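You operate a simulated robot arm through the tools that you are given. There is no shell and no other tool.

The job below is to be done with a simulated two-armed robot. You get a single attempt, and the scene is never put back.

TASK
Draw the worn wiper out and stone the burr off the open way.
Fine: free the wiper's lock first; lay the wiper on the bed's end; put the oil stone back; leave the stop button in. Set down upright: oil stone. What is to be rubbed or washed off counts as gone when no trace of it is left.
Where things are to end (x, y in the base frame): worn wiper within 60 mm of [470, -320].
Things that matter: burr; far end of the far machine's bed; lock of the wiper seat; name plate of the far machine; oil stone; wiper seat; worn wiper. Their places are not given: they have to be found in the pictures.

It is judged by the outcome, as a careful person would: the job done as asked, and still so three seconds after it is handed in. It fails if anything else is knocked over, pushed out of place, dropped, spilled or broken.

THE ROBOT
Two 7-joint arms with two-finger parallel grippers on one trunk that stands fixed in place. Base frame: the origin is at the foot of the trunk, x ahead of it, y to its left, z up. Units: mm, degrees, N and s.
The left shoulder is at [70, 133, 1301], the right one opposite. With the tool pointing down near the work surface each hand reaches from about 100 to 640 mm from the base axis, measured 20 degrees to its own side. Payload 1.57 kg a hand.
The tool frame of a hand sits at the grasp point between the pads (the TCP): z along the fingers, y along the line on which they close. The tips reach 30 mm beyond it. Largest opening 80 mm; finger width 17, thickness 12; the body of the gripper, 40 by 82 mm, starts 80 mm behind the TCP.
Orientation is that of the tool frame in the base frame, as a unit quaternion [w, x, y, z]. With the fingers straight down and closing along the base's y, the tool's x points along the base's -x, its y along +y and its z along -z.

THE INTERFACE
- The arms move only by the tool arm_command. It takes "left_steps", "right_steps" or both (then of equal length, played together; a hand with none holds still); each is one flat list of numbers, 6 for each row, row after row: the shift along the base's x, y, z in mm, then the turn, a rotation vector about the base's x, y, z in degrees. In form: [dx, dy, dz, rx, ry, rz, dx, dy, dz, rx, ry, rz, ...]. A call has 1 to 20 rows; each row shifts and turns the commanded pose from where the row before left it. "left_hand" and "right_hand" are, for a hand that has rows, the closure in counts, from 0 (fully open) to 255 (shut), set as the call begins (left out, the last holds). Rows are played at 5 a second. More than 50 mm and 8.6 degrees between two rows, or a gripper value outside its range, and nothing of the call is played. Where a pose cannot be reached the arm comes as near as it can. A force on the tool above 50 N (or 10 N above the force at the start of the call, whichever is more), or a blocked arm, ends the call early, and 0.2 s more pass. Each finger travels about 153 mm/s and halts on what it meets, pressing with about 29 N; the grip force reading is that of the motor and also rises with nothing between the fingers. The clock runs only during rows and for 0.2 s after the last one: add rows that do not move to give the fingers time. It gives the time, the measured TCP pose, the force on the tool (base axes), the opening and the grip force at its end, in the units of the frame above (readings bear some noise), with the torque about the TCP (base axes, N m) and any sound that the robot's microphone picked up.
- Cameras (640 x 400 px; columns grow to the right, rows downward): "scene" is now at [119.4, -53.3, 1530.9]; the picture's right is [-0.56, -0.83, 0.00], its down [-0.56, 0.38, -0.73] and it looks along [0.61, -0.41, -0.68] (base axes); focal length 310 px, centre (320, 200). "left" rides on the left gripper at [72, 7, -122] in its tool frame; the picture's right is [-0.09, 1.00, 0.00], its down [-0.84, -0.08, -0.54] and it looks along [-0.54, -0.05, 0.84] (tool axes); focal length 238 px, centre (320, 200). "right" rides on the right gripper at [72, -7, -122] in its tool frame; the picture's right is [0.09, 1.00, 0.00], its down [-0.84, 0.08, -0.54] and it looks along [-0.54, 0.05, 0.84] (tool axes); focal length 238 px, centre (320, 200).
- grab_frame(camera): a new picture of that camera. No time passes.
- raise_lower(by): slides the trunk up (or, below 0, down) by that many mm; the arms and the scene camera ride with it, the base frame stays. It gives what a move gives, with no picture.
- turn_head(pan, tilt): turns the head with the scene camera to pan (to the left, within 86 degrees either way) and tilt (down, from -29 to 69), counted from straight ahead of the robot. It gives what a move gives.
- pixel_to_xyz(camera, pixels): there is no depth. For up to 12 entries [column, row, z] of the newest picture of that camera ("zoom" is the newest enlarged one), the place [x, y] in the base frame at which the ray of that pixel passes the height z, good to about 3 mm, but the place of the scene camera against the robot may be out by one fixed shift of up to 18 mm in any direction. No time passes.
- zoom(camera, box): a new picture of the part [left, top, right, bottom] of that camera's present view, enlarged. No time passes.
- sign_off(): hands the job in; it is judged then, once.

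Leave the grippers open and the arms clear of the work at the hand-in unless told otherwise.

The tools are called after "Emit:" as name(argument=value, ...) on one line, values as JSON. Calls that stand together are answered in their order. arm_command: Moves the arms, as the interface text tells. Its arguments: {"type":"object","properties":{"left_steps":{"type":"array"},"left_hand":{"type":"number"},"right_steps":{"type":"array"},"right_hand":{"type":"number"}},"required":[]} The other tools are called the same way: raise_lower (by) moves the trunk up or down; turn_head (pan, tilt) turns the head that bears the scene camera; grab_frame (camera) takes a picture; pixel_to_xyz (camera, pixels) gives the place at which the rays of pixels pass given heights; zoom (camera, box) takes an enlarged picture of a part of a camera's view; sign_off () hands the job in.

At the start:

```text
time: 0.0
left_position: [386.7, -45.8, 1313.7]
left_tool_rot: [0.0, -0.001, 1.0, -0.001]
left_wrist_force: [-0.2, 0.2, -0.4]
left_moment: [-0.01, -0.02, 0.03]
left_finger_gap: 80.1
left_gripper_force: 0.0
right_position: [198.8, -263.7, 1308.8]
right_tool_rot: [0.001, 0.001, 1.0, 0.0]
right_wrist_force: [0.7, 0.1, 0.5]
right_moment: [0.02, -0.01, 0.01]
right_finger_gap: 79.8
right_gripper_force: 0.0
trunk travel left (down, up): [-875.0, 65.0]
head pan, tilt (commanded): [-34.1, 43.0]
```

scene: 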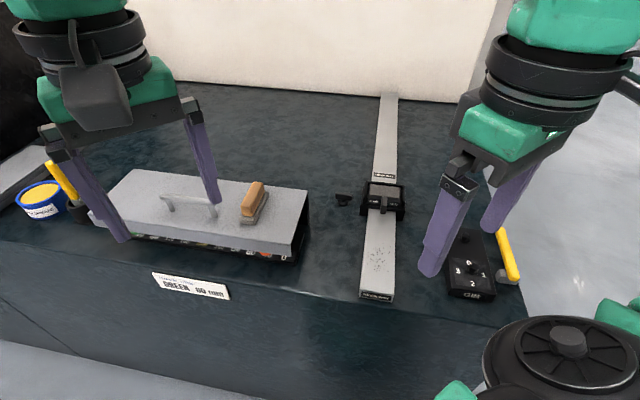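
right: 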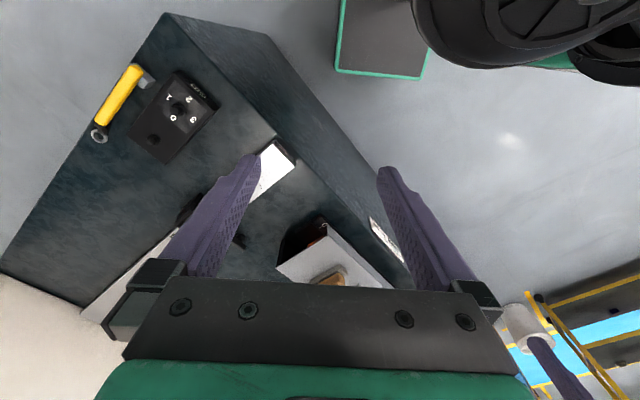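
left: 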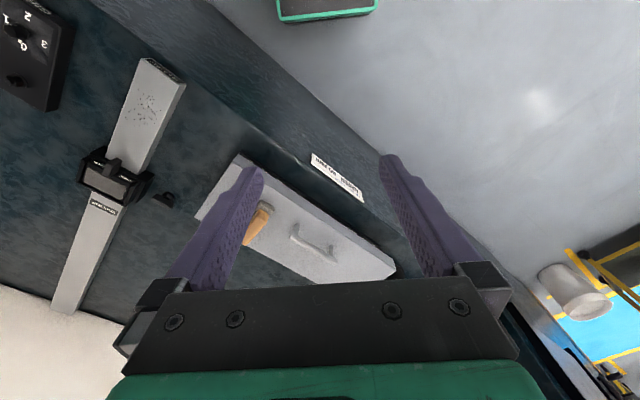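

I see a dark machine bed with a light way, a black wiper seat in the middle of it, a grey cover with a wood-backed stone on it, a control box with numbers and a name plate on the front. I'll look closer at several parts before moving.

Emit:
zoom(camera="scene", box=[320, 80, 440, 310])

Emit:
zoom(camera="scene", box=[320, 160, 440, 235])

Emit:
zoom(camera="scene", box=[100, 150, 320, 310])

Emit:
zoom(camera="scene", box=[420, 210, 540, 310])

Emit:
zoom(camera="scene", box=[0, 140, 140, 260])

```text
1.74 times, centred on (380, 195) of scene
```

zoom: 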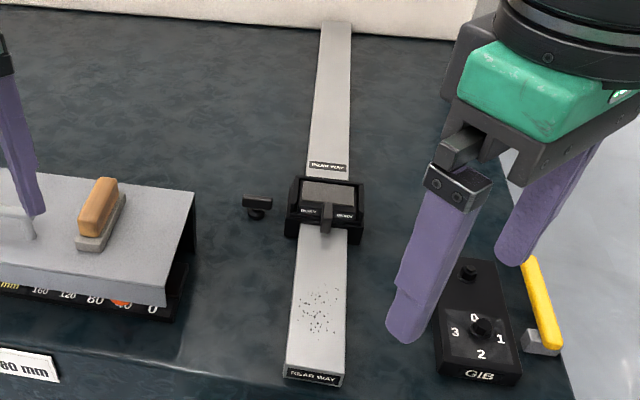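

```text
5.33 times, centred on (380, 198) of scene
```

zoom: 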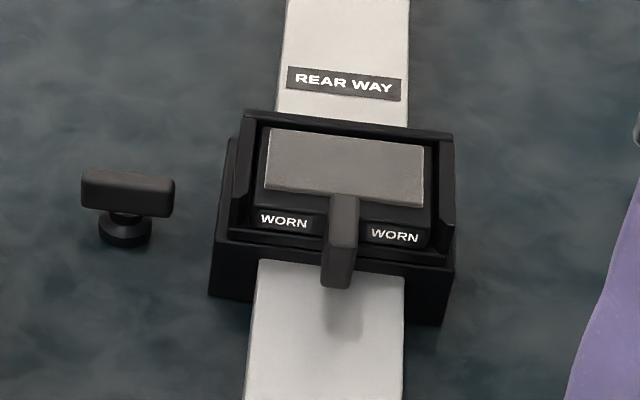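

```text
2.50 times, centred on (210, 230) of scene
```

zoom: 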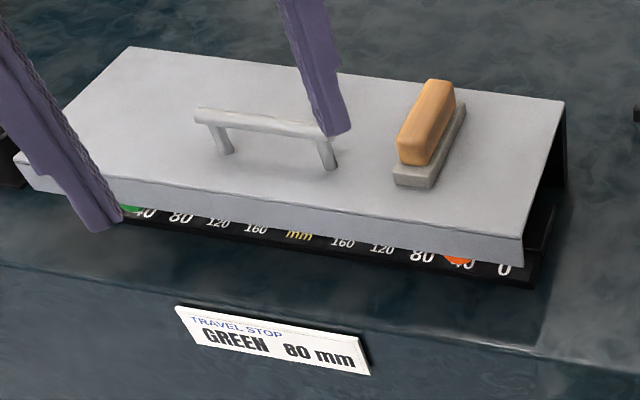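

```text
4.00 times, centred on (480, 260) of scene
```

zoom: 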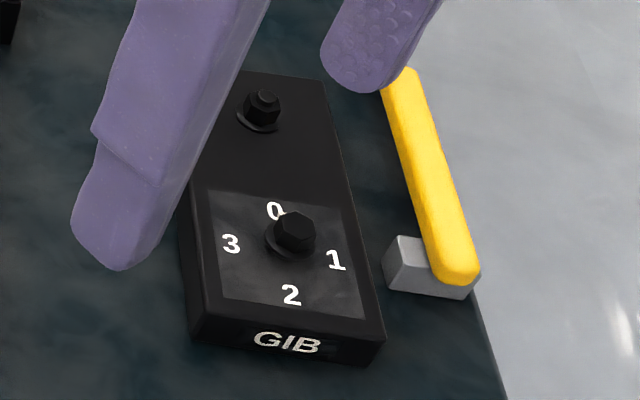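

```text
3.33 times, centred on (70, 200) of scene
```

zoom: 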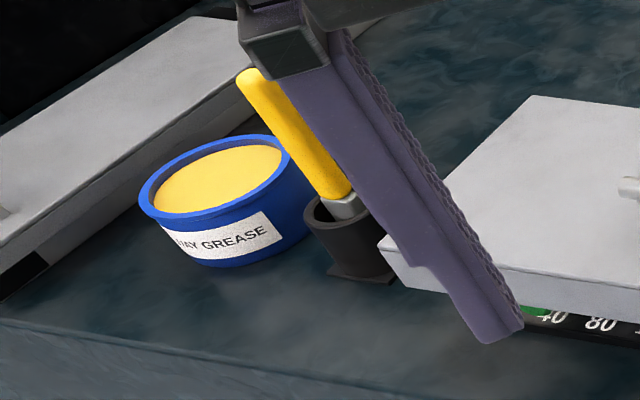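

The near part of the way bears speckles (around (378,262)), the wiper seat is at (383,197) with a T-knob at (343,200). I'll look around with the head to find any other machine, the stop button and the name plate.

Emit:
turn_head(pan=-60, tilt=40)

Emit:
grab_frame(camera="scene")

Emit:
turn_head(pan=0, tilt=40)

Emit:
grab_frame(camera="scene")

Emit:
turn_head(pan=50, tilt=40)

Emit:
grab_frame(camera="scene")

Emit:
turn_head(pan=0, tilt=10)

Emit:
grab_frame(camera="scene")

Emit:
turn_head(pan=-50, tilt=5)

Emit:
grab_frame(camera="scene")

```text
time: 0.9
left_position: [386.5, -44.4, 1316.0]
left_tool_rot: [-0.001, -0.001, 1.0, -0.001]
left_wrist_force: [0.5, -0.3, -0.1]
left_moment: [0.01, 0.0, -0.02]
left_finger_gap: 80.1
left_gripper_force: 0.0
right_position: [197.9, -263.1, 1307.3]
right_tool_rot: [0.001, 0.001, 1.0, 0.0]
right_wrist_force: [0.3, 0.2, 0.7]
right_moment: [-0.01, -0.02, 0.02]
right_finger_gap: 79.7
right_gripper_force: 0.2
trunk travel left (down, up): [-875.0, 65.0]
head pan, tilt (commanded): [-60.0, 40.0]
```

```text
taken
```

scene: 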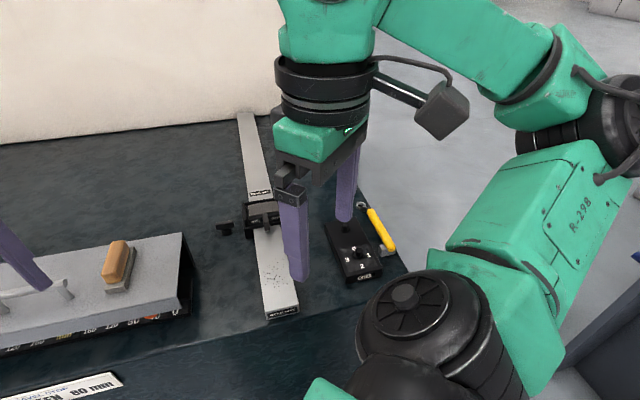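

```text
time: 2.2
left_position: [387.1, -45.4, 1313.5]
left_tool_rot: [0.0, -0.002, 1.0, 0.0]
left_wrist_force: [0.0, 0.1, -0.1]
left_moment: [0.01, -0.01, 0.02]
left_finger_gap: 80.1
left_gripper_force: 0.0
right_position: [197.9, -264.3, 1308.0]
right_tool_rot: [0.001, 0.002, 1.0, 0.0]
right_wrist_force: [0.7, -0.8, 0.6]
right_moment: [0.01, 0.01, -0.03]
right_finger_gap: 79.7
right_gripper_force: 0.0
trunk travel left (down, up): [-875.0, 65.0]
head pan, tilt (commanded): [0.0, 40.0]
```

```text
taken
```

scene: 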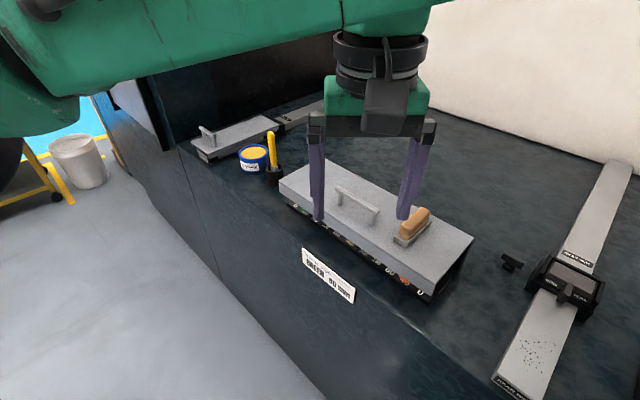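

```text
time: 3.4
left_position: [386.5, -45.0, 1314.1]
left_tool_rot: [0.0, -0.001, 1.0, -0.001]
left_wrist_force: [-0.3, 0.0, -0.3]
left_moment: [0.01, 0.02, 0.01]
left_finger_gap: 79.9
left_gripper_force: 0.0
right_position: [199.3, -264.3, 1308.6]
right_tool_rot: [0.001, 0.001, 1.0, 0.0]
right_wrist_force: [-0.4, 0.4, -0.1]
right_moment: [0.0, 0.01, -0.02]
right_finger_gap: 80.3
right_gripper_force: 0.2
trunk travel left (down, up): [-875.0, 65.0]
head pan, tilt (commanded): [50.0, 40.0]
```

```text
taken
```

scene: 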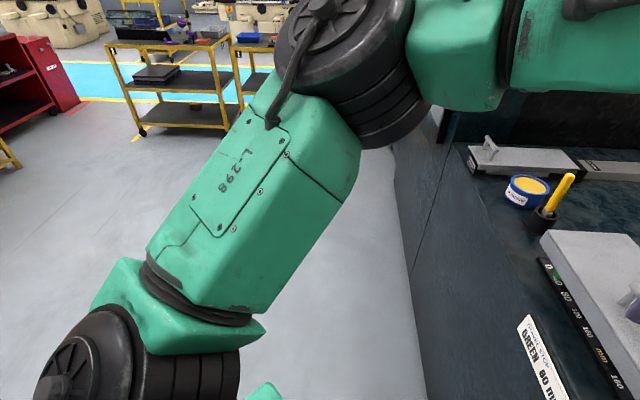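

```text
time: 4.6
left_position: [388.2, -45.6, 1315.7]
left_tool_rot: [0.0, -0.001, 1.0, -0.002]
left_wrist_force: [0.1, 0.1, 0.4]
left_moment: [-0.02, -0.01, 0.0]
left_finger_gap: 79.9
left_gripper_force: 0.1
right_position: [198.1, -264.9, 1307.4]
right_tool_rot: [0.001, 0.001, 1.0, 0.0]
right_wrist_force: [0.4, -0.5, 0.2]
right_moment: [0.02, 0.0, -0.01]
right_finger_gap: 80.0
right_gripper_force: 0.1
trunk travel left (down, up): [-875.0, 65.0]
head pan, tilt (commanded): [0.0, 10.0]
```

```text
taken
```

scene: 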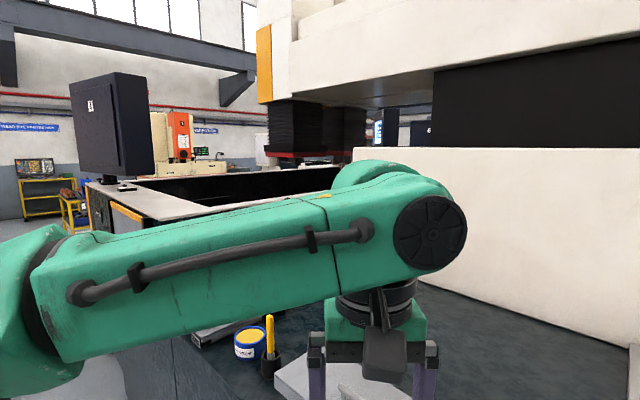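

```text
time: 5.7
left_position: [388.3, -46.0, 1314.9]
left_tool_rot: [0.0, -0.001, 1.0, -0.001]
left_wrist_force: [0.0, 0.0, 0.0]
left_moment: [0.01, -0.02, -0.01]
left_finger_gap: 79.9
left_gripper_force: 0.0
right_position: [197.6, -264.6, 1308.6]
right_tool_rot: [0.001, 0.001, 1.0, -0.001]
right_wrist_force: [0.0, 0.3, 0.1]
right_moment: [0.0, -0.02, 0.01]
right_finger_gap: 79.8
right_gripper_force: 0.0
trunk travel left (down, up): [-875.0, 65.0]
head pan, tilt (commanded): [-50.0, 5.0]
```

```text
taken
```

scene: 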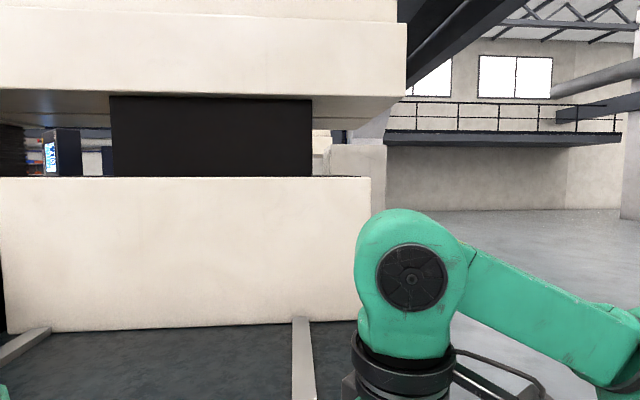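

I'll return to the first view and get rough coordinates for the bed features at several heights.

Emit:
turn_head(pan=-34, tilt=43)

Emit:
grab_frame(camera="scene")

Emit:
pixel_to_xyz(camera="scene", pixels=[[383, 197, 900], [383, 197, 1000], [383, 197, 1100], [378, 262, 900], [378, 262, 1000], [378, 262, 1100], [520, 318, 900], [520, 318, 1000], [520, 318, 1100], [342, 200, 1000], [388, 95, 1000], [255, 205, 1050]])

Emit:
pixel_to_xyz(camera="right", pixels=[[187, 115, 900], [187, 115, 1000], [187, 115, 1100], [280, 165, 900], [280, 165, 1000], [280, 165, 1100]])

Emit:
pixel_to_xyz(camera="left", pixels=[[145, 105, 900], [145, 105, 1000], [145, 105, 1100], [160, 60, 900], [160, 60, 1000], [160, 60, 1100]])

```text
time: 6.8
left_position: [387.4, -45.6, 1313.4]
left_tool_rot: [0.0, -0.001, 1.0, -0.001]
left_wrist_force: [-0.9, 0.5, -0.9]
left_moment: [0.0, -0.04, 0.02]
left_finger_gap: 80.2
left_gripper_force: 0.1
right_position: [198.6, -264.5, 1308.1]
right_tool_rot: [0.001, 0.0, 1.0, 0.001]
right_wrist_force: [0.8, -0.2, 0.1]
right_moment: [0.01, 0.01, -0.02]
right_finger_gap: 80.0
right_gripper_force: 0.1
trunk travel left (down, up): [-875.0, 65.0]
head pan, tilt (commanded): [-34.0, 43.0]
```

```text
taken
```

scene: 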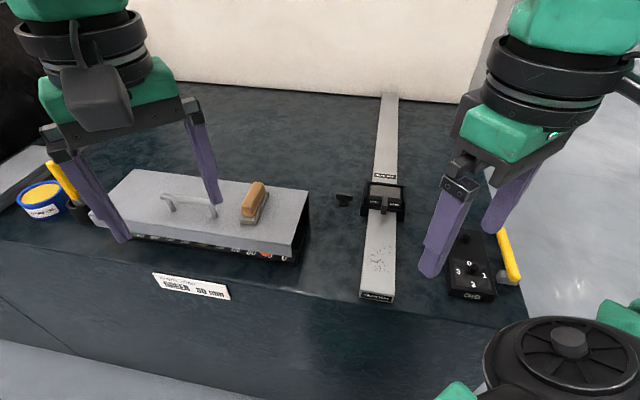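

```text
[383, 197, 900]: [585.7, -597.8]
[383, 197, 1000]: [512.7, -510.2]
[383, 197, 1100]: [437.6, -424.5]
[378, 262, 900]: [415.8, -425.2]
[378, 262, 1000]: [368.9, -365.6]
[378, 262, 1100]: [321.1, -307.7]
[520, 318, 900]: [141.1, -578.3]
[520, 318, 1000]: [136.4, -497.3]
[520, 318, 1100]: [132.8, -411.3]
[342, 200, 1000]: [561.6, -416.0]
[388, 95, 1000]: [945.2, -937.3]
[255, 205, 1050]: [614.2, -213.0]
```

```text
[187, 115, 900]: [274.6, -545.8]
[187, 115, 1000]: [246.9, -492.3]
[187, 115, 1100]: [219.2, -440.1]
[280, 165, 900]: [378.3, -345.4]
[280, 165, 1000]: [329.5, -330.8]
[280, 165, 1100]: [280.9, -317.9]
```

```text
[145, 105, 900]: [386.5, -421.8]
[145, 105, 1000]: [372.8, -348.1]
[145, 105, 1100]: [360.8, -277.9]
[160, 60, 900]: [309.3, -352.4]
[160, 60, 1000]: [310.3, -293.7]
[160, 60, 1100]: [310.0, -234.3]
```

I'll zoom in the wrist pictures to find shared features, to fix the bed height without relying on the scene camera's offset.

Emit:
zoom(camera="left", box=[60, 40, 220, 240])

Emit:
zoom(camera="right", box=[80, 50, 340, 310])

Emit:
zoom(camera="left", box=[0, 0, 100, 130])

```text
2.00 times, centred on (140, 140) of left
```

zoom: 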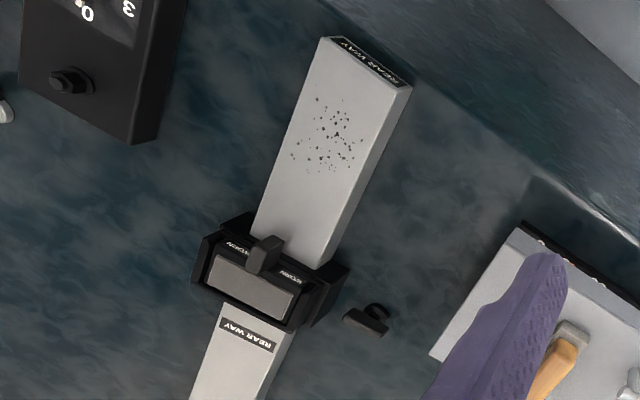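

```text
1.54 times, centred on (210, 180) of right
```

zoom: 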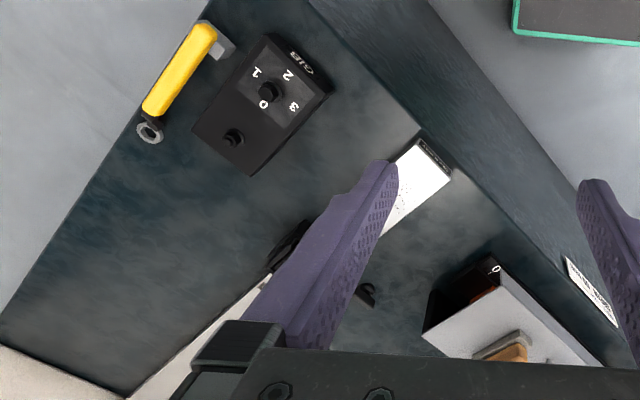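

```text
3.08 times, centred on (50, 65) of left
```

zoom: 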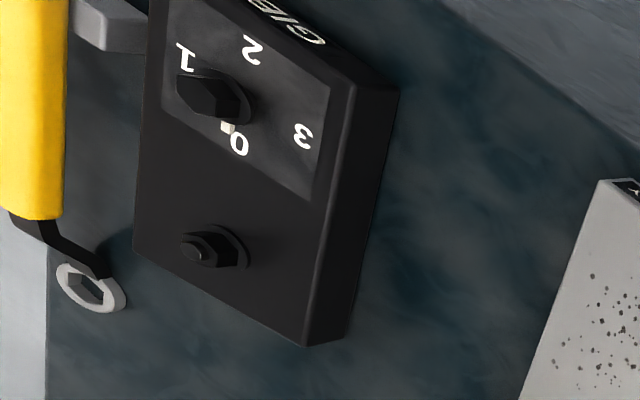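

The strip's labels both read "REAR WAY". I'll zoom more on the end of the way in both wrist views for a stereo fix.

Emit:
zoom(camera="right", box=[240, 120, 320, 170])

Emit:
zoom(camera="left", box=[120, 45, 200, 95])

Emit:
zoom(camera="left", box=[75, 130, 187, 220])

```text
8.00 times, centred on (280, 145) of right
```

zoom: 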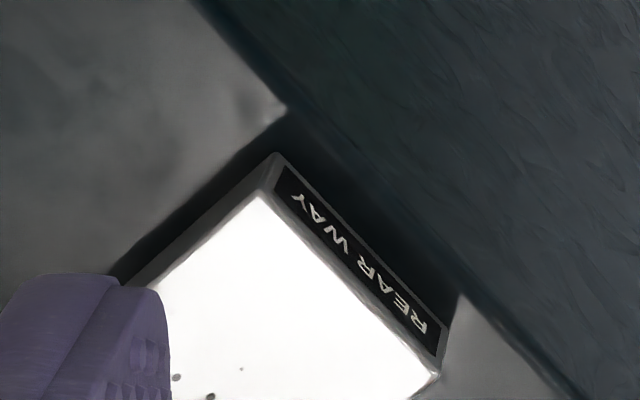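

```text
8.00 times, centred on (160, 70) of left
```

zoom: 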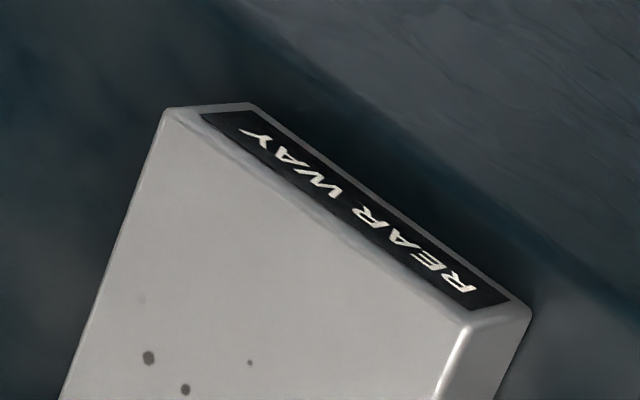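

```text
4.44 times, centred on (131, 175) of left
```

zoom: 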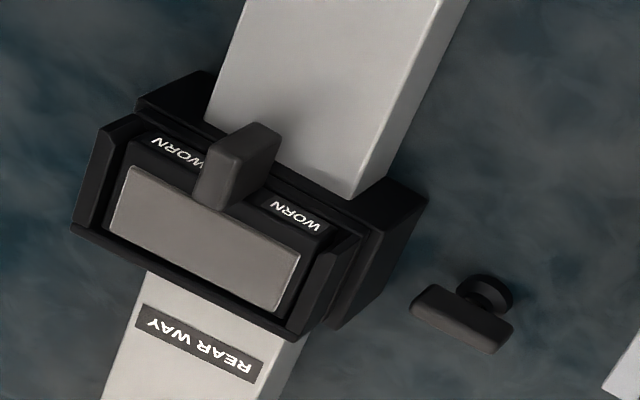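

Matching corners: A = left (141.2,58.8) / right (272.8,144.4), B = left (178.5,85.6) / right (294.6,166.9). I compare their rays.

Emit:
grab_frame(camera="left")

Emit:
grab_frame(camera="right")

Emit:
pixel_to_xyz(camera="left", pixels=[[141.2, 58.8, 940], [141.2, 58.8, 980], [141.2, 58.8, 1020], [178.5, 85.6, 940], [178.5, 85.6, 980], [178.5, 85.6, 1020]])

Emit:
pixel_to_xyz(camera="right", pixels=[[272.8, 144.4, 940], [272.8, 144.4, 980], [272.8, 144.4, 1020], [294.6, 166.9, 940], [294.6, 166.9, 980], [294.6, 166.9, 1020]])

```text
taken
```

left: 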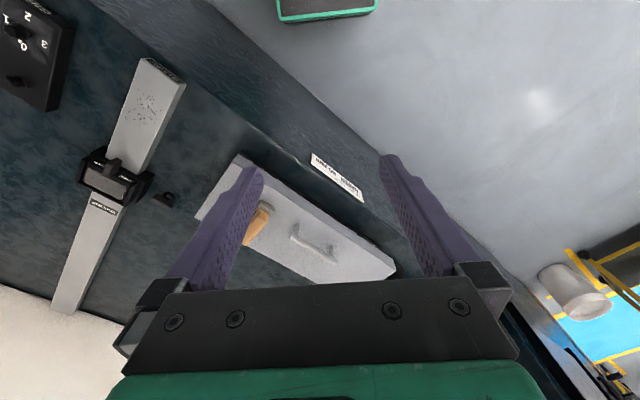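

```text
taken
```

right: 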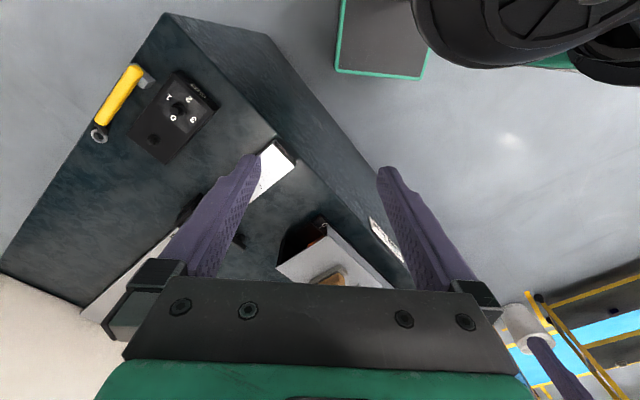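

```text
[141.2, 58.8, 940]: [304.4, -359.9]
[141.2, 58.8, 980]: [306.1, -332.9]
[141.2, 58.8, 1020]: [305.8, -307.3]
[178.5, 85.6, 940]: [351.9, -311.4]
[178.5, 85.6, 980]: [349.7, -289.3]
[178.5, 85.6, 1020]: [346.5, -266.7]
```

```text
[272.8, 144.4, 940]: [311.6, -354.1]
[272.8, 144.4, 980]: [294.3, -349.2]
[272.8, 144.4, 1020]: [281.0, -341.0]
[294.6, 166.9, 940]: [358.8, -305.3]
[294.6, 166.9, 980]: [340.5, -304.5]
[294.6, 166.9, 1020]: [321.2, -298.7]
```

The way's top is near z≈952, its near corners at about (305,-352) and (351,-304). Now I get the seat, knob, burr and stone from the left camera at likely heights.

Emit:
pixel_to_xyz(camera="left", pixels=[[145, 105, 952], [108, 180, 980], [108, 180, 1000], [113, 166, 1010], [162, 199, 960], [162, 199, 980], [258, 225, 1020], [120, 62, 930], [40, 100, 960], [70, 305, 952]])

Emit:
pixel_to_xyz(camera="scene", pixels=[[378, 262, 952], [383, 190, 980], [383, 205, 1000], [342, 200, 970], [253, 200, 1020], [263, 218, 1010], [308, 190, 1000], [240, 243, 1000], [388, 95, 952], [470, 290, 960], [508, 250, 960], [331, 248, 935]])

```text
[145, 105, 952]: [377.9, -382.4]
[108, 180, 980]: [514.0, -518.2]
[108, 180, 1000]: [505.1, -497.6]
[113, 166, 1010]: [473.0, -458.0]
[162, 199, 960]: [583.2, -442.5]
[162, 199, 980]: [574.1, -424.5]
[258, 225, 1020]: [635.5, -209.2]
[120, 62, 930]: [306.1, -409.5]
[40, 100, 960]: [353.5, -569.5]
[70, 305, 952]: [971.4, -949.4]
```

```text
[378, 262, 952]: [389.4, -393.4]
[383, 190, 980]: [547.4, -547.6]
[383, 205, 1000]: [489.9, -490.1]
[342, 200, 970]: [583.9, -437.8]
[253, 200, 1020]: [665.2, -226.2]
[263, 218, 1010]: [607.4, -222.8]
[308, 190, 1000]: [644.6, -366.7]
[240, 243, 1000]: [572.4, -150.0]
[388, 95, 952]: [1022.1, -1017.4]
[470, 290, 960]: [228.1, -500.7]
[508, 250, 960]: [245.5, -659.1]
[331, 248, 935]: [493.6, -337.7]
```

The seat is about at (510,-505), the T-knob about (578,-435), the stone about (635,-215). I'll move the left arm back out of the way, and turn the right hand by -45° (aligned with the way) to look at the seat from up close.

Emit:
arm_command(left_steps=[-20, 45, 5, 0, 0, 0, -20, 45, 5, 0, 0, 0, -20, 45, 5, 0, 0, 0, -20, 45, 5, 0, 0, 0, -20, 45, 5, 0, 0, 0, -20, 45, 5, 0, 0, 0], right_steps=[25, -15, 0, 0, 0, -7.5, 25, -15, 0, 0, 0, -7.5, 25, -15, 0, 0, 0, -7.5, 25, -15, 0, 0, 0, -7.5, 25, -15, 0, 0, 0, -7.5, 25, -15, 0, 0, 0, -7.5])

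Emit:
grab_frame(camera="right")

Emit:
grab_frame(camera="scene")

```text
time: 8.2
left_position: [266.0, 226.8, 1342.9]
left_tool_rot: [0.0, 0.001, 1.0, -0.001]
left_wrist_force: [-0.1, 0.2, 0.8]
left_moment: [-0.05, 0.02, 0.0]
left_finger_gap: 80.1
left_gripper_force: 0.0
right_position: [347.2, -352.2, 1308.6]
right_tool_rot: [0.002, 0.384, 0.923, 0.0]
right_wrist_force: [-0.4, 0.4, 0.5]
right_moment: [0.0, -0.01, -0.03]
right_finger_gap: 80.2
right_gripper_force: 0.1
trunk travel left (down, up): [-875.0, 65.0]
head pan, tilt (commanded): [-34.0, 43.0]
```

```text
taken
```

right: 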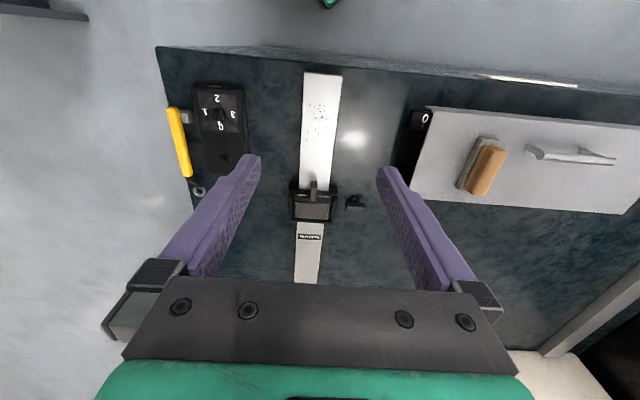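

```text
taken
```

scene: 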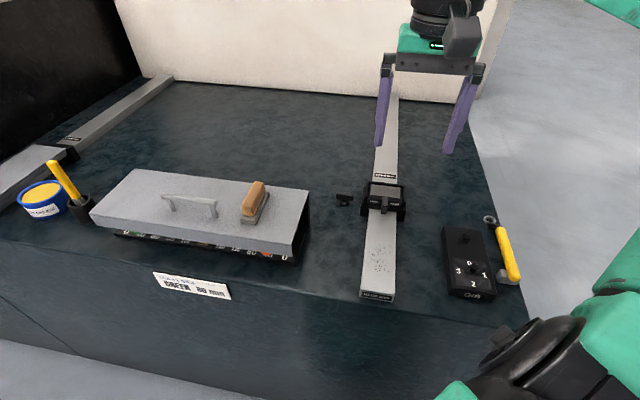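

The view is now clear. I zoom on the left end of the bed, the seat and the T-knob, and the stone.

Emit:
zoom(camera="scene", box=[0, 60, 200, 230])

Emit:
zoom(camera="right", box=[270, 160, 382, 230])

Emit:
zoom(camera="right", box=[290, 60, 370, 190])

Emit:
zoom(camera="right", box=[400, 90, 560, 210])

Emit:
zoom(camera="scene", box=[320, 165, 420, 228])

```text
2.35 times, centred on (100, 145) of scene
```

zoom: 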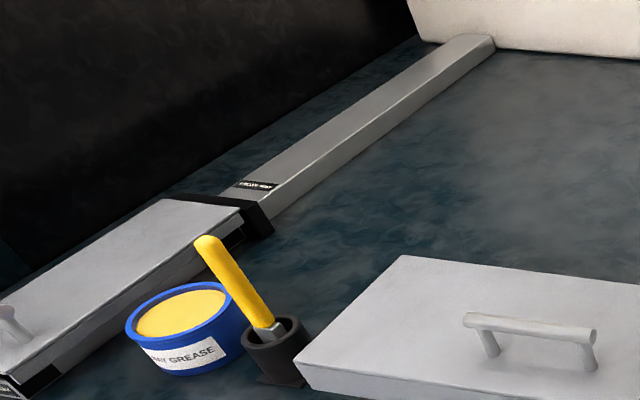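

```text
5.71 times, centred on (326, 195) of right
```

zoom: 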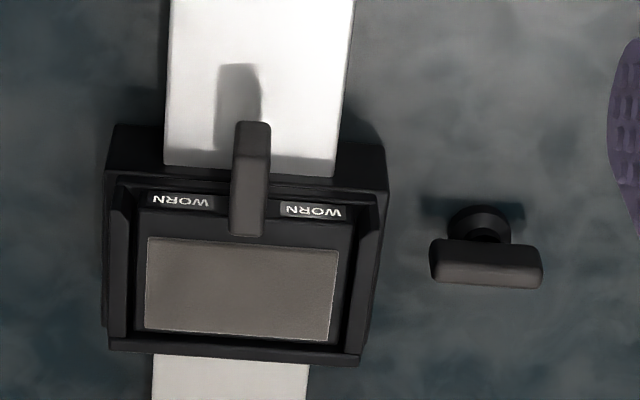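

```text
3.08 times, centred on (330, 125) of right
```

zoom: 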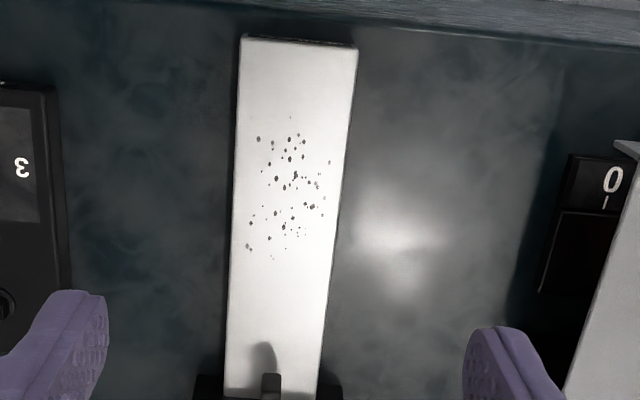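

```text
3.33 times, centred on (480, 150) of right
```

zoom: 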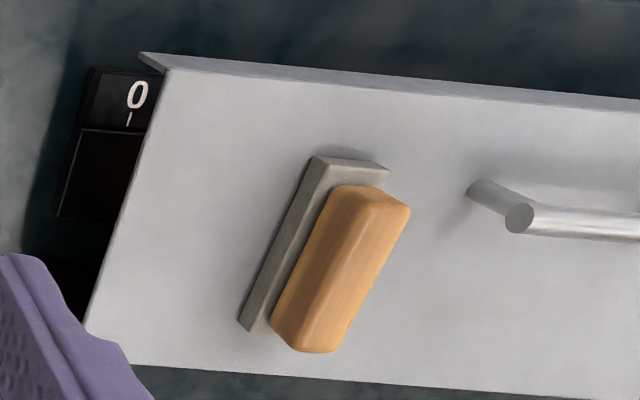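

```text
6.35 times, centred on (370, 196) of scene
```

zoom: 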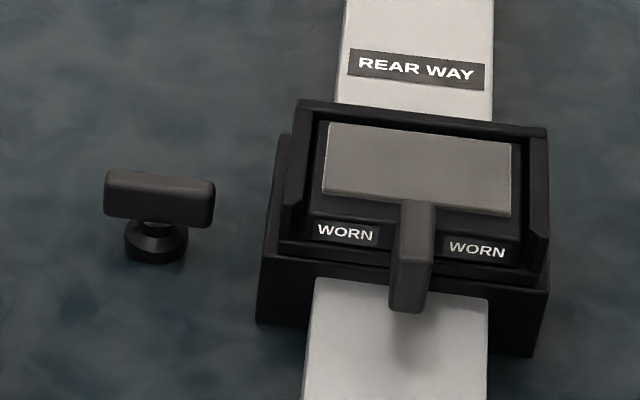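

The wiper has a grey top, "WORN" labels on its near face and a tab sticking out toward the near side; the T-knob stands beside the seat. I'll bring the right camera lower and closer to study the seat and the knob.

Emit:
arm_command(right_steps=[10, -10, -40, 0, 0, 0, 10, -10, -40, 0, 0, 0, 10, -10, -40, 0, 0, 0])

Emit:
grab_frame(camera="right")

Emit:
zoom(camera="right", box=[250, 180, 410, 280])

```text
time: 9.0
left_position: [268.2, 224.5, 1343.4]
left_tool_rot: [0.0, 0.0, 1.0, -0.001]
left_wrist_force: [0.3, -0.4, -0.5]
left_moment: [0.0, 0.0, 0.0]
left_finger_gap: 80.0
left_gripper_force: 0.0
right_position: [378.0, -385.2, 1186.9]
right_tool_rot: [0.001, 0.383, 0.924, 0.0]
right_wrist_force: [-0.4, 0.4, 0.3]
right_moment: [0.01, 0.04, 0.03]
right_finger_gap: 80.0
right_gripper_force: 0.2
trunk travel left (down, up): [-875.0, 65.0]
head pan, tilt (commanded): [-34.0, 43.0]
```

```text
taken
```

right: 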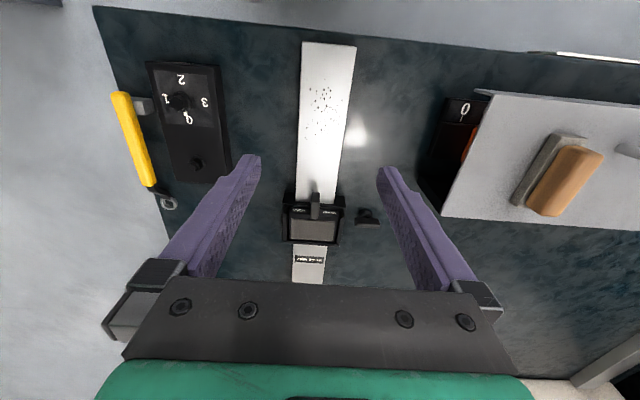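

```text
4.00 times, centred on (330, 230) of right
```

zoom: 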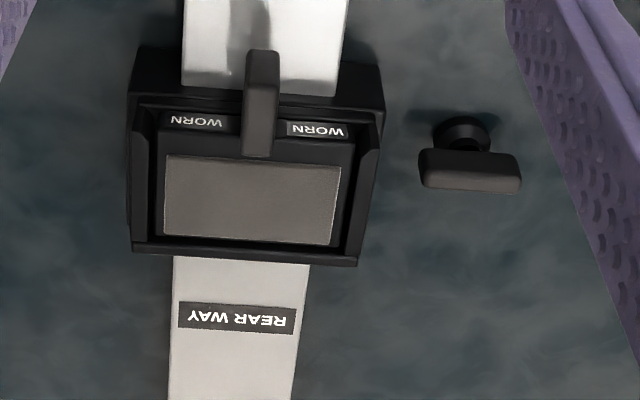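

I record rays for key features in this view (knob handle, knob base, tab end, seat corners, way corners, label) so I can triangulate after the next move.

Emit:
pixel_to_xyz(camera="right", pixels=[[367.5, 222.5, 940], [367.5, 222.5, 1000], [365.5, 212.0, 940], [365.5, 212.0, 1000], [316, 192.7, 950], [316, 192.7, 1000], [314.5, 218.7, 950], [314.5, 218.7, 1000], [371, 240.5, 950], [371, 240.5, 1000], [289, 260, 952], [329, 264, 952]])

Emit:
arm_command(right_steps=[20, -20, -40, 0, 0, 0, 20, -20, -30, 0, 0, 0, 15, -15, -10, 0, 0, 0])

Emit:
grab_frame(camera="right")

Emit:
zoom(camera="right", box=[250, 180, 410, 280])

```text
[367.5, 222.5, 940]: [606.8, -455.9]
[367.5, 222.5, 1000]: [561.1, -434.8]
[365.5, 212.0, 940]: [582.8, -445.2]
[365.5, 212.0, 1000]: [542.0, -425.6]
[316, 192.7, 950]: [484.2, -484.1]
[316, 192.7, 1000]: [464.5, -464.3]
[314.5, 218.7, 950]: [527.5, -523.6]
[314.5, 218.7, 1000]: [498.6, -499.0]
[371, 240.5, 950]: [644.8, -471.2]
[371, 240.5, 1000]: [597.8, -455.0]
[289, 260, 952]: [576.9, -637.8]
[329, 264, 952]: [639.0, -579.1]
```

```text
time: 9.8
left_position: [269.0, 225.1, 1343.6]
left_tool_rot: [0.0, 0.0, 1.0, 0.0]
left_wrist_force: [0.5, 1.2, 0.2]
left_moment: [0.0, 0.02, 0.0]
left_finger_gap: 80.3
left_gripper_force: 0.1
right_position: [433.8, -439.1, 1108.4]
right_tool_rot: [0.002, 0.383, 0.924, 0.0]
right_wrist_force: [0.6, 0.0, 0.3]
right_moment: [0.01, -0.01, 0.03]
right_finger_gap: 80.0
right_gripper_force: 0.1
trunk travel left (down, up): [-875.0, 65.0]
head pan, tilt (commanded): [-34.0, 43.0]
```

```text
taken
```

right: 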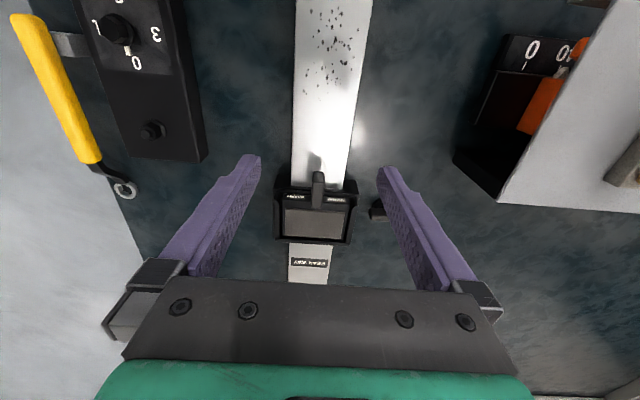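

```text
4.00 times, centred on (330, 230) of right
```

zoom: 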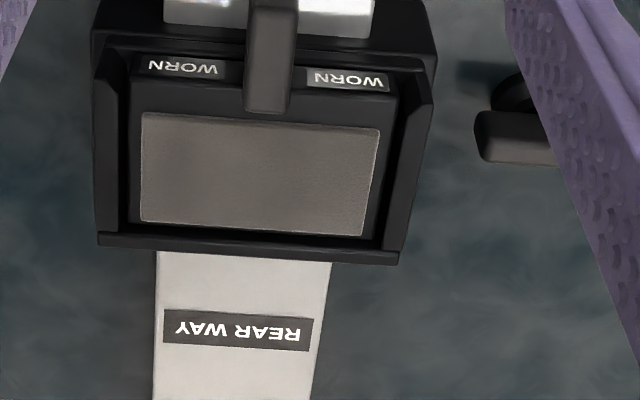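

I compute rays in this view for the same features (tab rear end, wiper top corners, label, seat rear wall).

Emit:
pixel_to_xyz(camera="right", pixels=[[317.5, 208.3, 950], [317.5, 208.3, 1000], [285, 235.3, 950], [285, 235.3, 1000], [340.5, 238.7, 950], [340.5, 238.7, 1000], [344.5, 212, 950], [344.5, 212, 1000], [290.7, 266.5, 952], [328.0, 267.5, 952], [318.3, 172.5, 950], [318.3, 172.5, 1000]])

Emit:
zoom(camera="right", box=[270, 155, 366, 215])

```text
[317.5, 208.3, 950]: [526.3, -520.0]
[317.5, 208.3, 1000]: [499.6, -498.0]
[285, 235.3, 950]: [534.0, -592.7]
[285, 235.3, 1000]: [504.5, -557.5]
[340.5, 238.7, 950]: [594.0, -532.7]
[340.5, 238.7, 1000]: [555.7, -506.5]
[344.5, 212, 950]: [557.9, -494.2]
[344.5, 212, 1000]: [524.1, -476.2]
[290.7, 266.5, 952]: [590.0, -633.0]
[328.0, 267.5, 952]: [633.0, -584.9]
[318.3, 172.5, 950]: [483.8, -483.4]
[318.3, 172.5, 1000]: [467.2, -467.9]
```

```text
6.67 times, centred on (318, 185) of right
```

zoom: 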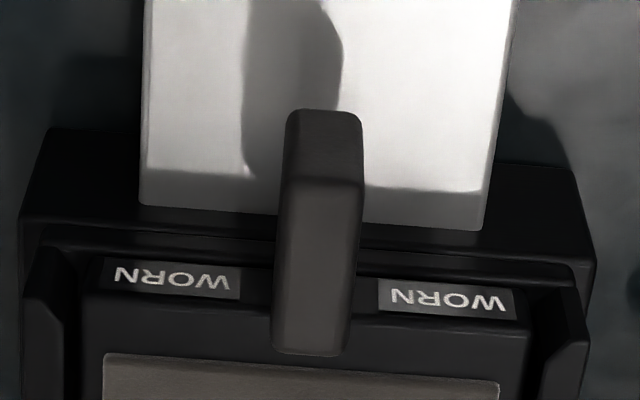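

I'll slide the right hand toward the T-knob side to get a sideways baseline and see the knob without the finger covering it.

Emit:
arm_command(right_steps=[22, 28, 30, 0, 0, 0, 22, 28, 30, 0, 0, 0])

Emit:
grab_frame(camera="right")

Emit:
zoom(camera="right", box=[230, 170, 390, 270])

Emit:
zoom(camera="right", box=[300, 190, 364, 230])

```text
time: 10.4
left_position: [270.1, 227.1, 1342.6]
left_tool_rot: [-0.001, -0.001, 1.0, -0.001]
left_wrist_force: [0.5, 0.5, 0.3]
left_moment: [-0.02, 0.03, 0.02]
left_finger_gap: 80.3
left_gripper_force: 0.2
right_position: [477.7, -378.3, 1168.2]
right_tool_rot: [0.001, 0.384, 0.923, -0.002]
right_wrist_force: [-0.2, 0.0, 0.7]
right_moment: [-0.03, 0.01, 0.0]
right_finger_gap: 80.1
right_gripper_force: 0.0
trunk travel left (down, up): [-875.0, 65.0]
head pan, tilt (commanded): [-34.0, 43.0]
```

```text
taken
```

right: 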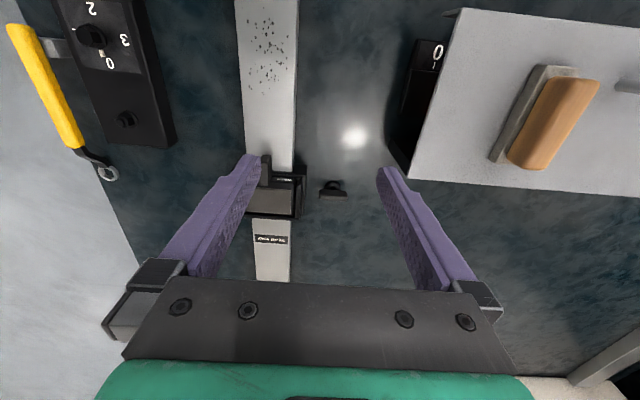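

```text
4.00 times, centred on (310, 220) of right
```

zoom: 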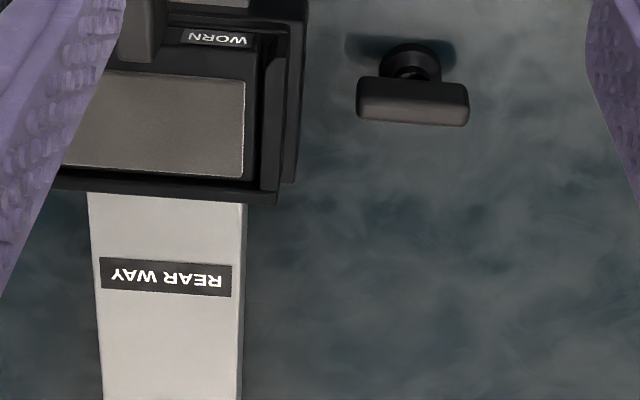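

```text
10.00 times, centred on (332, 210) of right
```

zoom: 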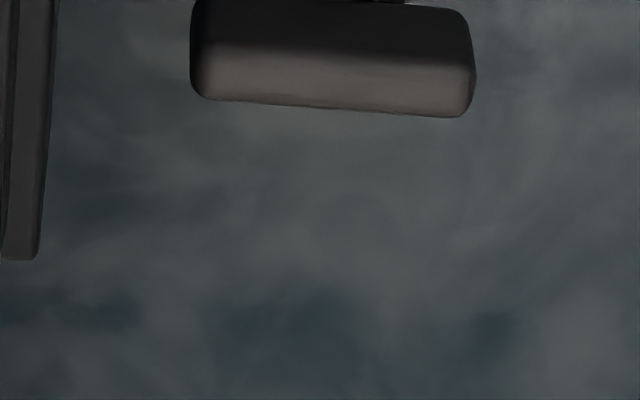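

I zoom on the knob itself (around (332,190)) and the upper speckle area; also compute rays.

Emit:
zoom(camera="right", box=[308, 170, 356, 200])

Emit:
pixel_to_xyz(camera="right", pixels=[[333, 196, 950], [333, 196, 1000], [332.5, 183.5, 930], [332.5, 183.5, 960], [371.5, 235, 950], [371.5, 235, 1000], [271, 212, 950], [271, 212, 1000], [255, 236, 952], [291, 238, 952], [399, 176, 940], [545, 120, 1030]])

Emit:
zoom(camera="scene", box=[328, 180, 360, 220])

```text
13.33 times, centred on (332, 185) of right
```

zoom: 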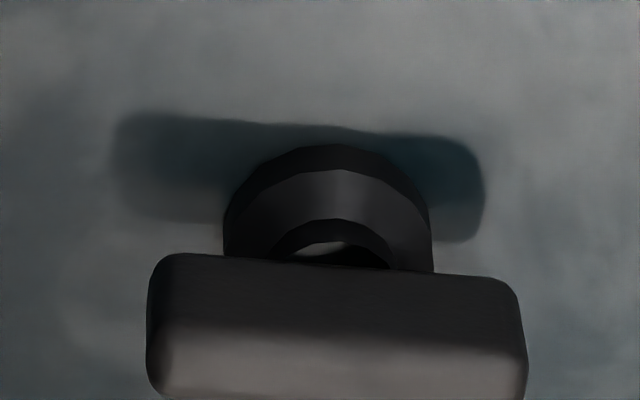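

```text
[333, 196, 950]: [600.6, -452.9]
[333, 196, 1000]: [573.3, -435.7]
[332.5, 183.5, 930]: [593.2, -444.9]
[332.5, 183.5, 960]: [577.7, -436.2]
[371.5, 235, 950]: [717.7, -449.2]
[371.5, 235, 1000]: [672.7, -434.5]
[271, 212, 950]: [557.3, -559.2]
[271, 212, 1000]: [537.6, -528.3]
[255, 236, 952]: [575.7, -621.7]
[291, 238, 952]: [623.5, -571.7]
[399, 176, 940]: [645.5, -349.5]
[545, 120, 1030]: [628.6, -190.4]
```

```text
10.00 times, centred on (344, 200) of scene
```

zoom: 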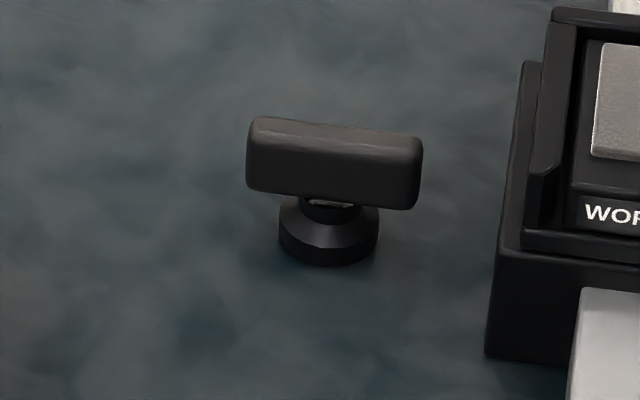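

The knob is a T-bar about 45 mm long on a round collar, with a small light mark at the stem. I move sideways again and lower for a better triangulation of the knob and a flatter view of it.

Emit:
arm_command(right_steps=[15, 30, -40, 0, 0, 0, 0, 20, -30, 0, 0, 0])

Emit:
grab_frame(camera="right")

Emit:
zoom(camera="right", box=[250, 150, 346, 210])

```text
refused: row 1 steps farther than a row can; nothing moved
```

```text
taken
```

right: 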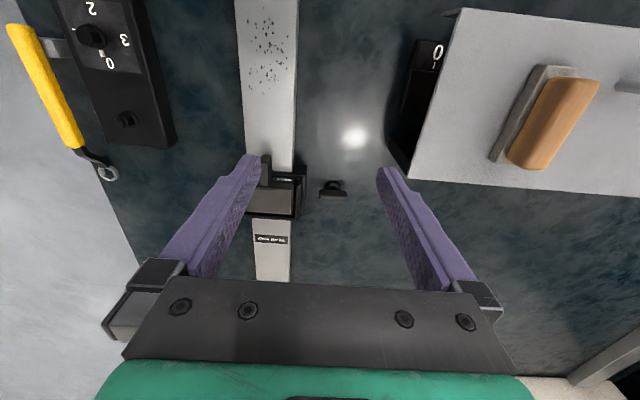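

```text
6.67 times, centred on (298, 180) of right
```

zoom: 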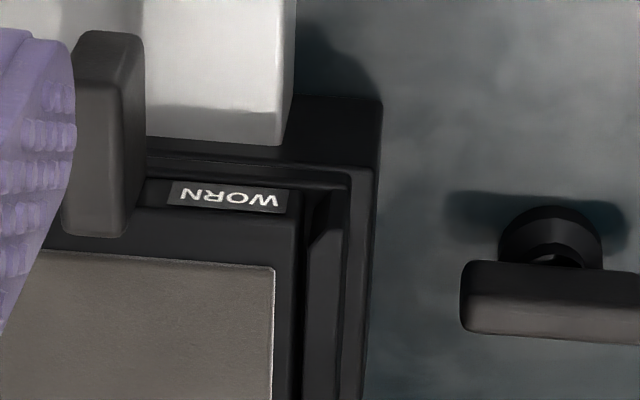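

The row was slightly too long; I resend with shorter rows.

Emit:
arm_command(right_steps=[10, 25, -35, 0, 0, 0, 5, 25, -35, 0, 0, 0])

Emit:
grab_frame(camera="right")

Emit:
zoom(camera="right", box=[250, 150, 346, 210])

```text
time: 11.0
left_position: [268.8, 227.0, 1341.8]
left_tool_rot: [0.0, 0.0, 1.0, -0.002]
left_wrist_force: [-0.2, 0.3, -0.1]
left_moment: [-0.03, 0.01, -0.03]
left_finger_gap: 80.1
left_gripper_force: 0.2
right_position: [496.1, -330.0, 1099.4]
right_tool_rot: [0.001, 0.384, 0.924, -0.002]
right_wrist_force: [0.9, 0.5, 0.0]
right_moment: [-0.02, 0.03, 0.03]
right_finger_gap: 80.1
right_gripper_force: 0.1
trunk travel left (down, up): [-875.0, 65.0]
head pan, tilt (commanded): [-34.0, 43.0]
```

```text
taken
```

right: 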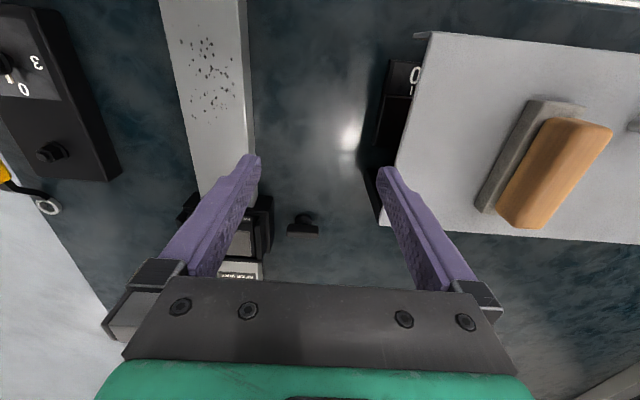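

```text
6.67 times, centred on (298, 180) of right
```

zoom: 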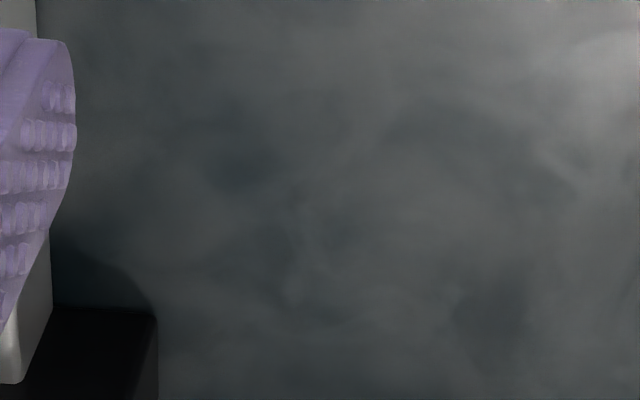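

I zoom on the knob at (303,224), the stone at (555,165), and the scale with the orange marker.

Emit:
zoom(camera="right", box=[271, 204, 335, 244])

Emit:
zoom(camera="right", box=[460, 80, 636, 240])

Emit:
zoom(camera="right", box=[350, 20, 450, 240])

```text
10.00 times, centred on (303, 224) of right
```

zoom: 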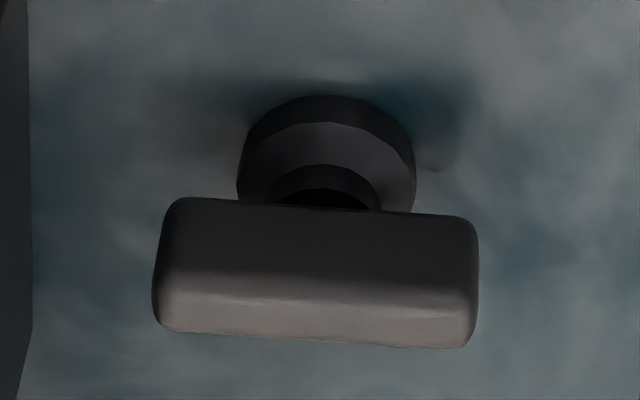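

```text
2.50 times, centred on (548, 160) of right
```

zoom: 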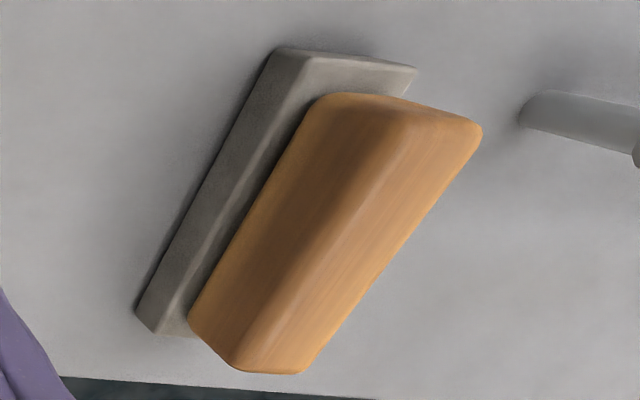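

```text
1.82 times, centred on (400, 130) of right
```

zoom: 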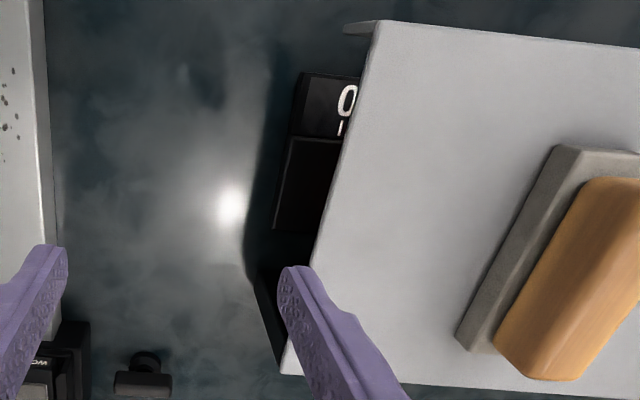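

I compute rays for the knob's near-top edge, collar, and stone's corners in this view.

Emit:
pixel_to_xyz(camera="right", pixels=[[302.8, 233, 940], [302.8, 233, 960], [302.8, 233, 980], [300.6, 214, 930], [300.6, 214, 950], [287, 231, 965], [318.5, 233, 965], [533, 98, 1030], [586, 110, 1050], [497, 226, 1050], [540, 234, 1050], [475, 206, 1030]])

```text
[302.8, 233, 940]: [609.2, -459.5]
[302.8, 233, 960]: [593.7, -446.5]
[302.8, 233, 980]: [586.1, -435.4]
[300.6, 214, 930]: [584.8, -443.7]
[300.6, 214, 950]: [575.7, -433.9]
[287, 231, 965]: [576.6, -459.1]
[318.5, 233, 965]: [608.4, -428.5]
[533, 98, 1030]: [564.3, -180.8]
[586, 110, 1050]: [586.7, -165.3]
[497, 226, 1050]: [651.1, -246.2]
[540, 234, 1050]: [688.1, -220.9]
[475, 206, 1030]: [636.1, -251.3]
```

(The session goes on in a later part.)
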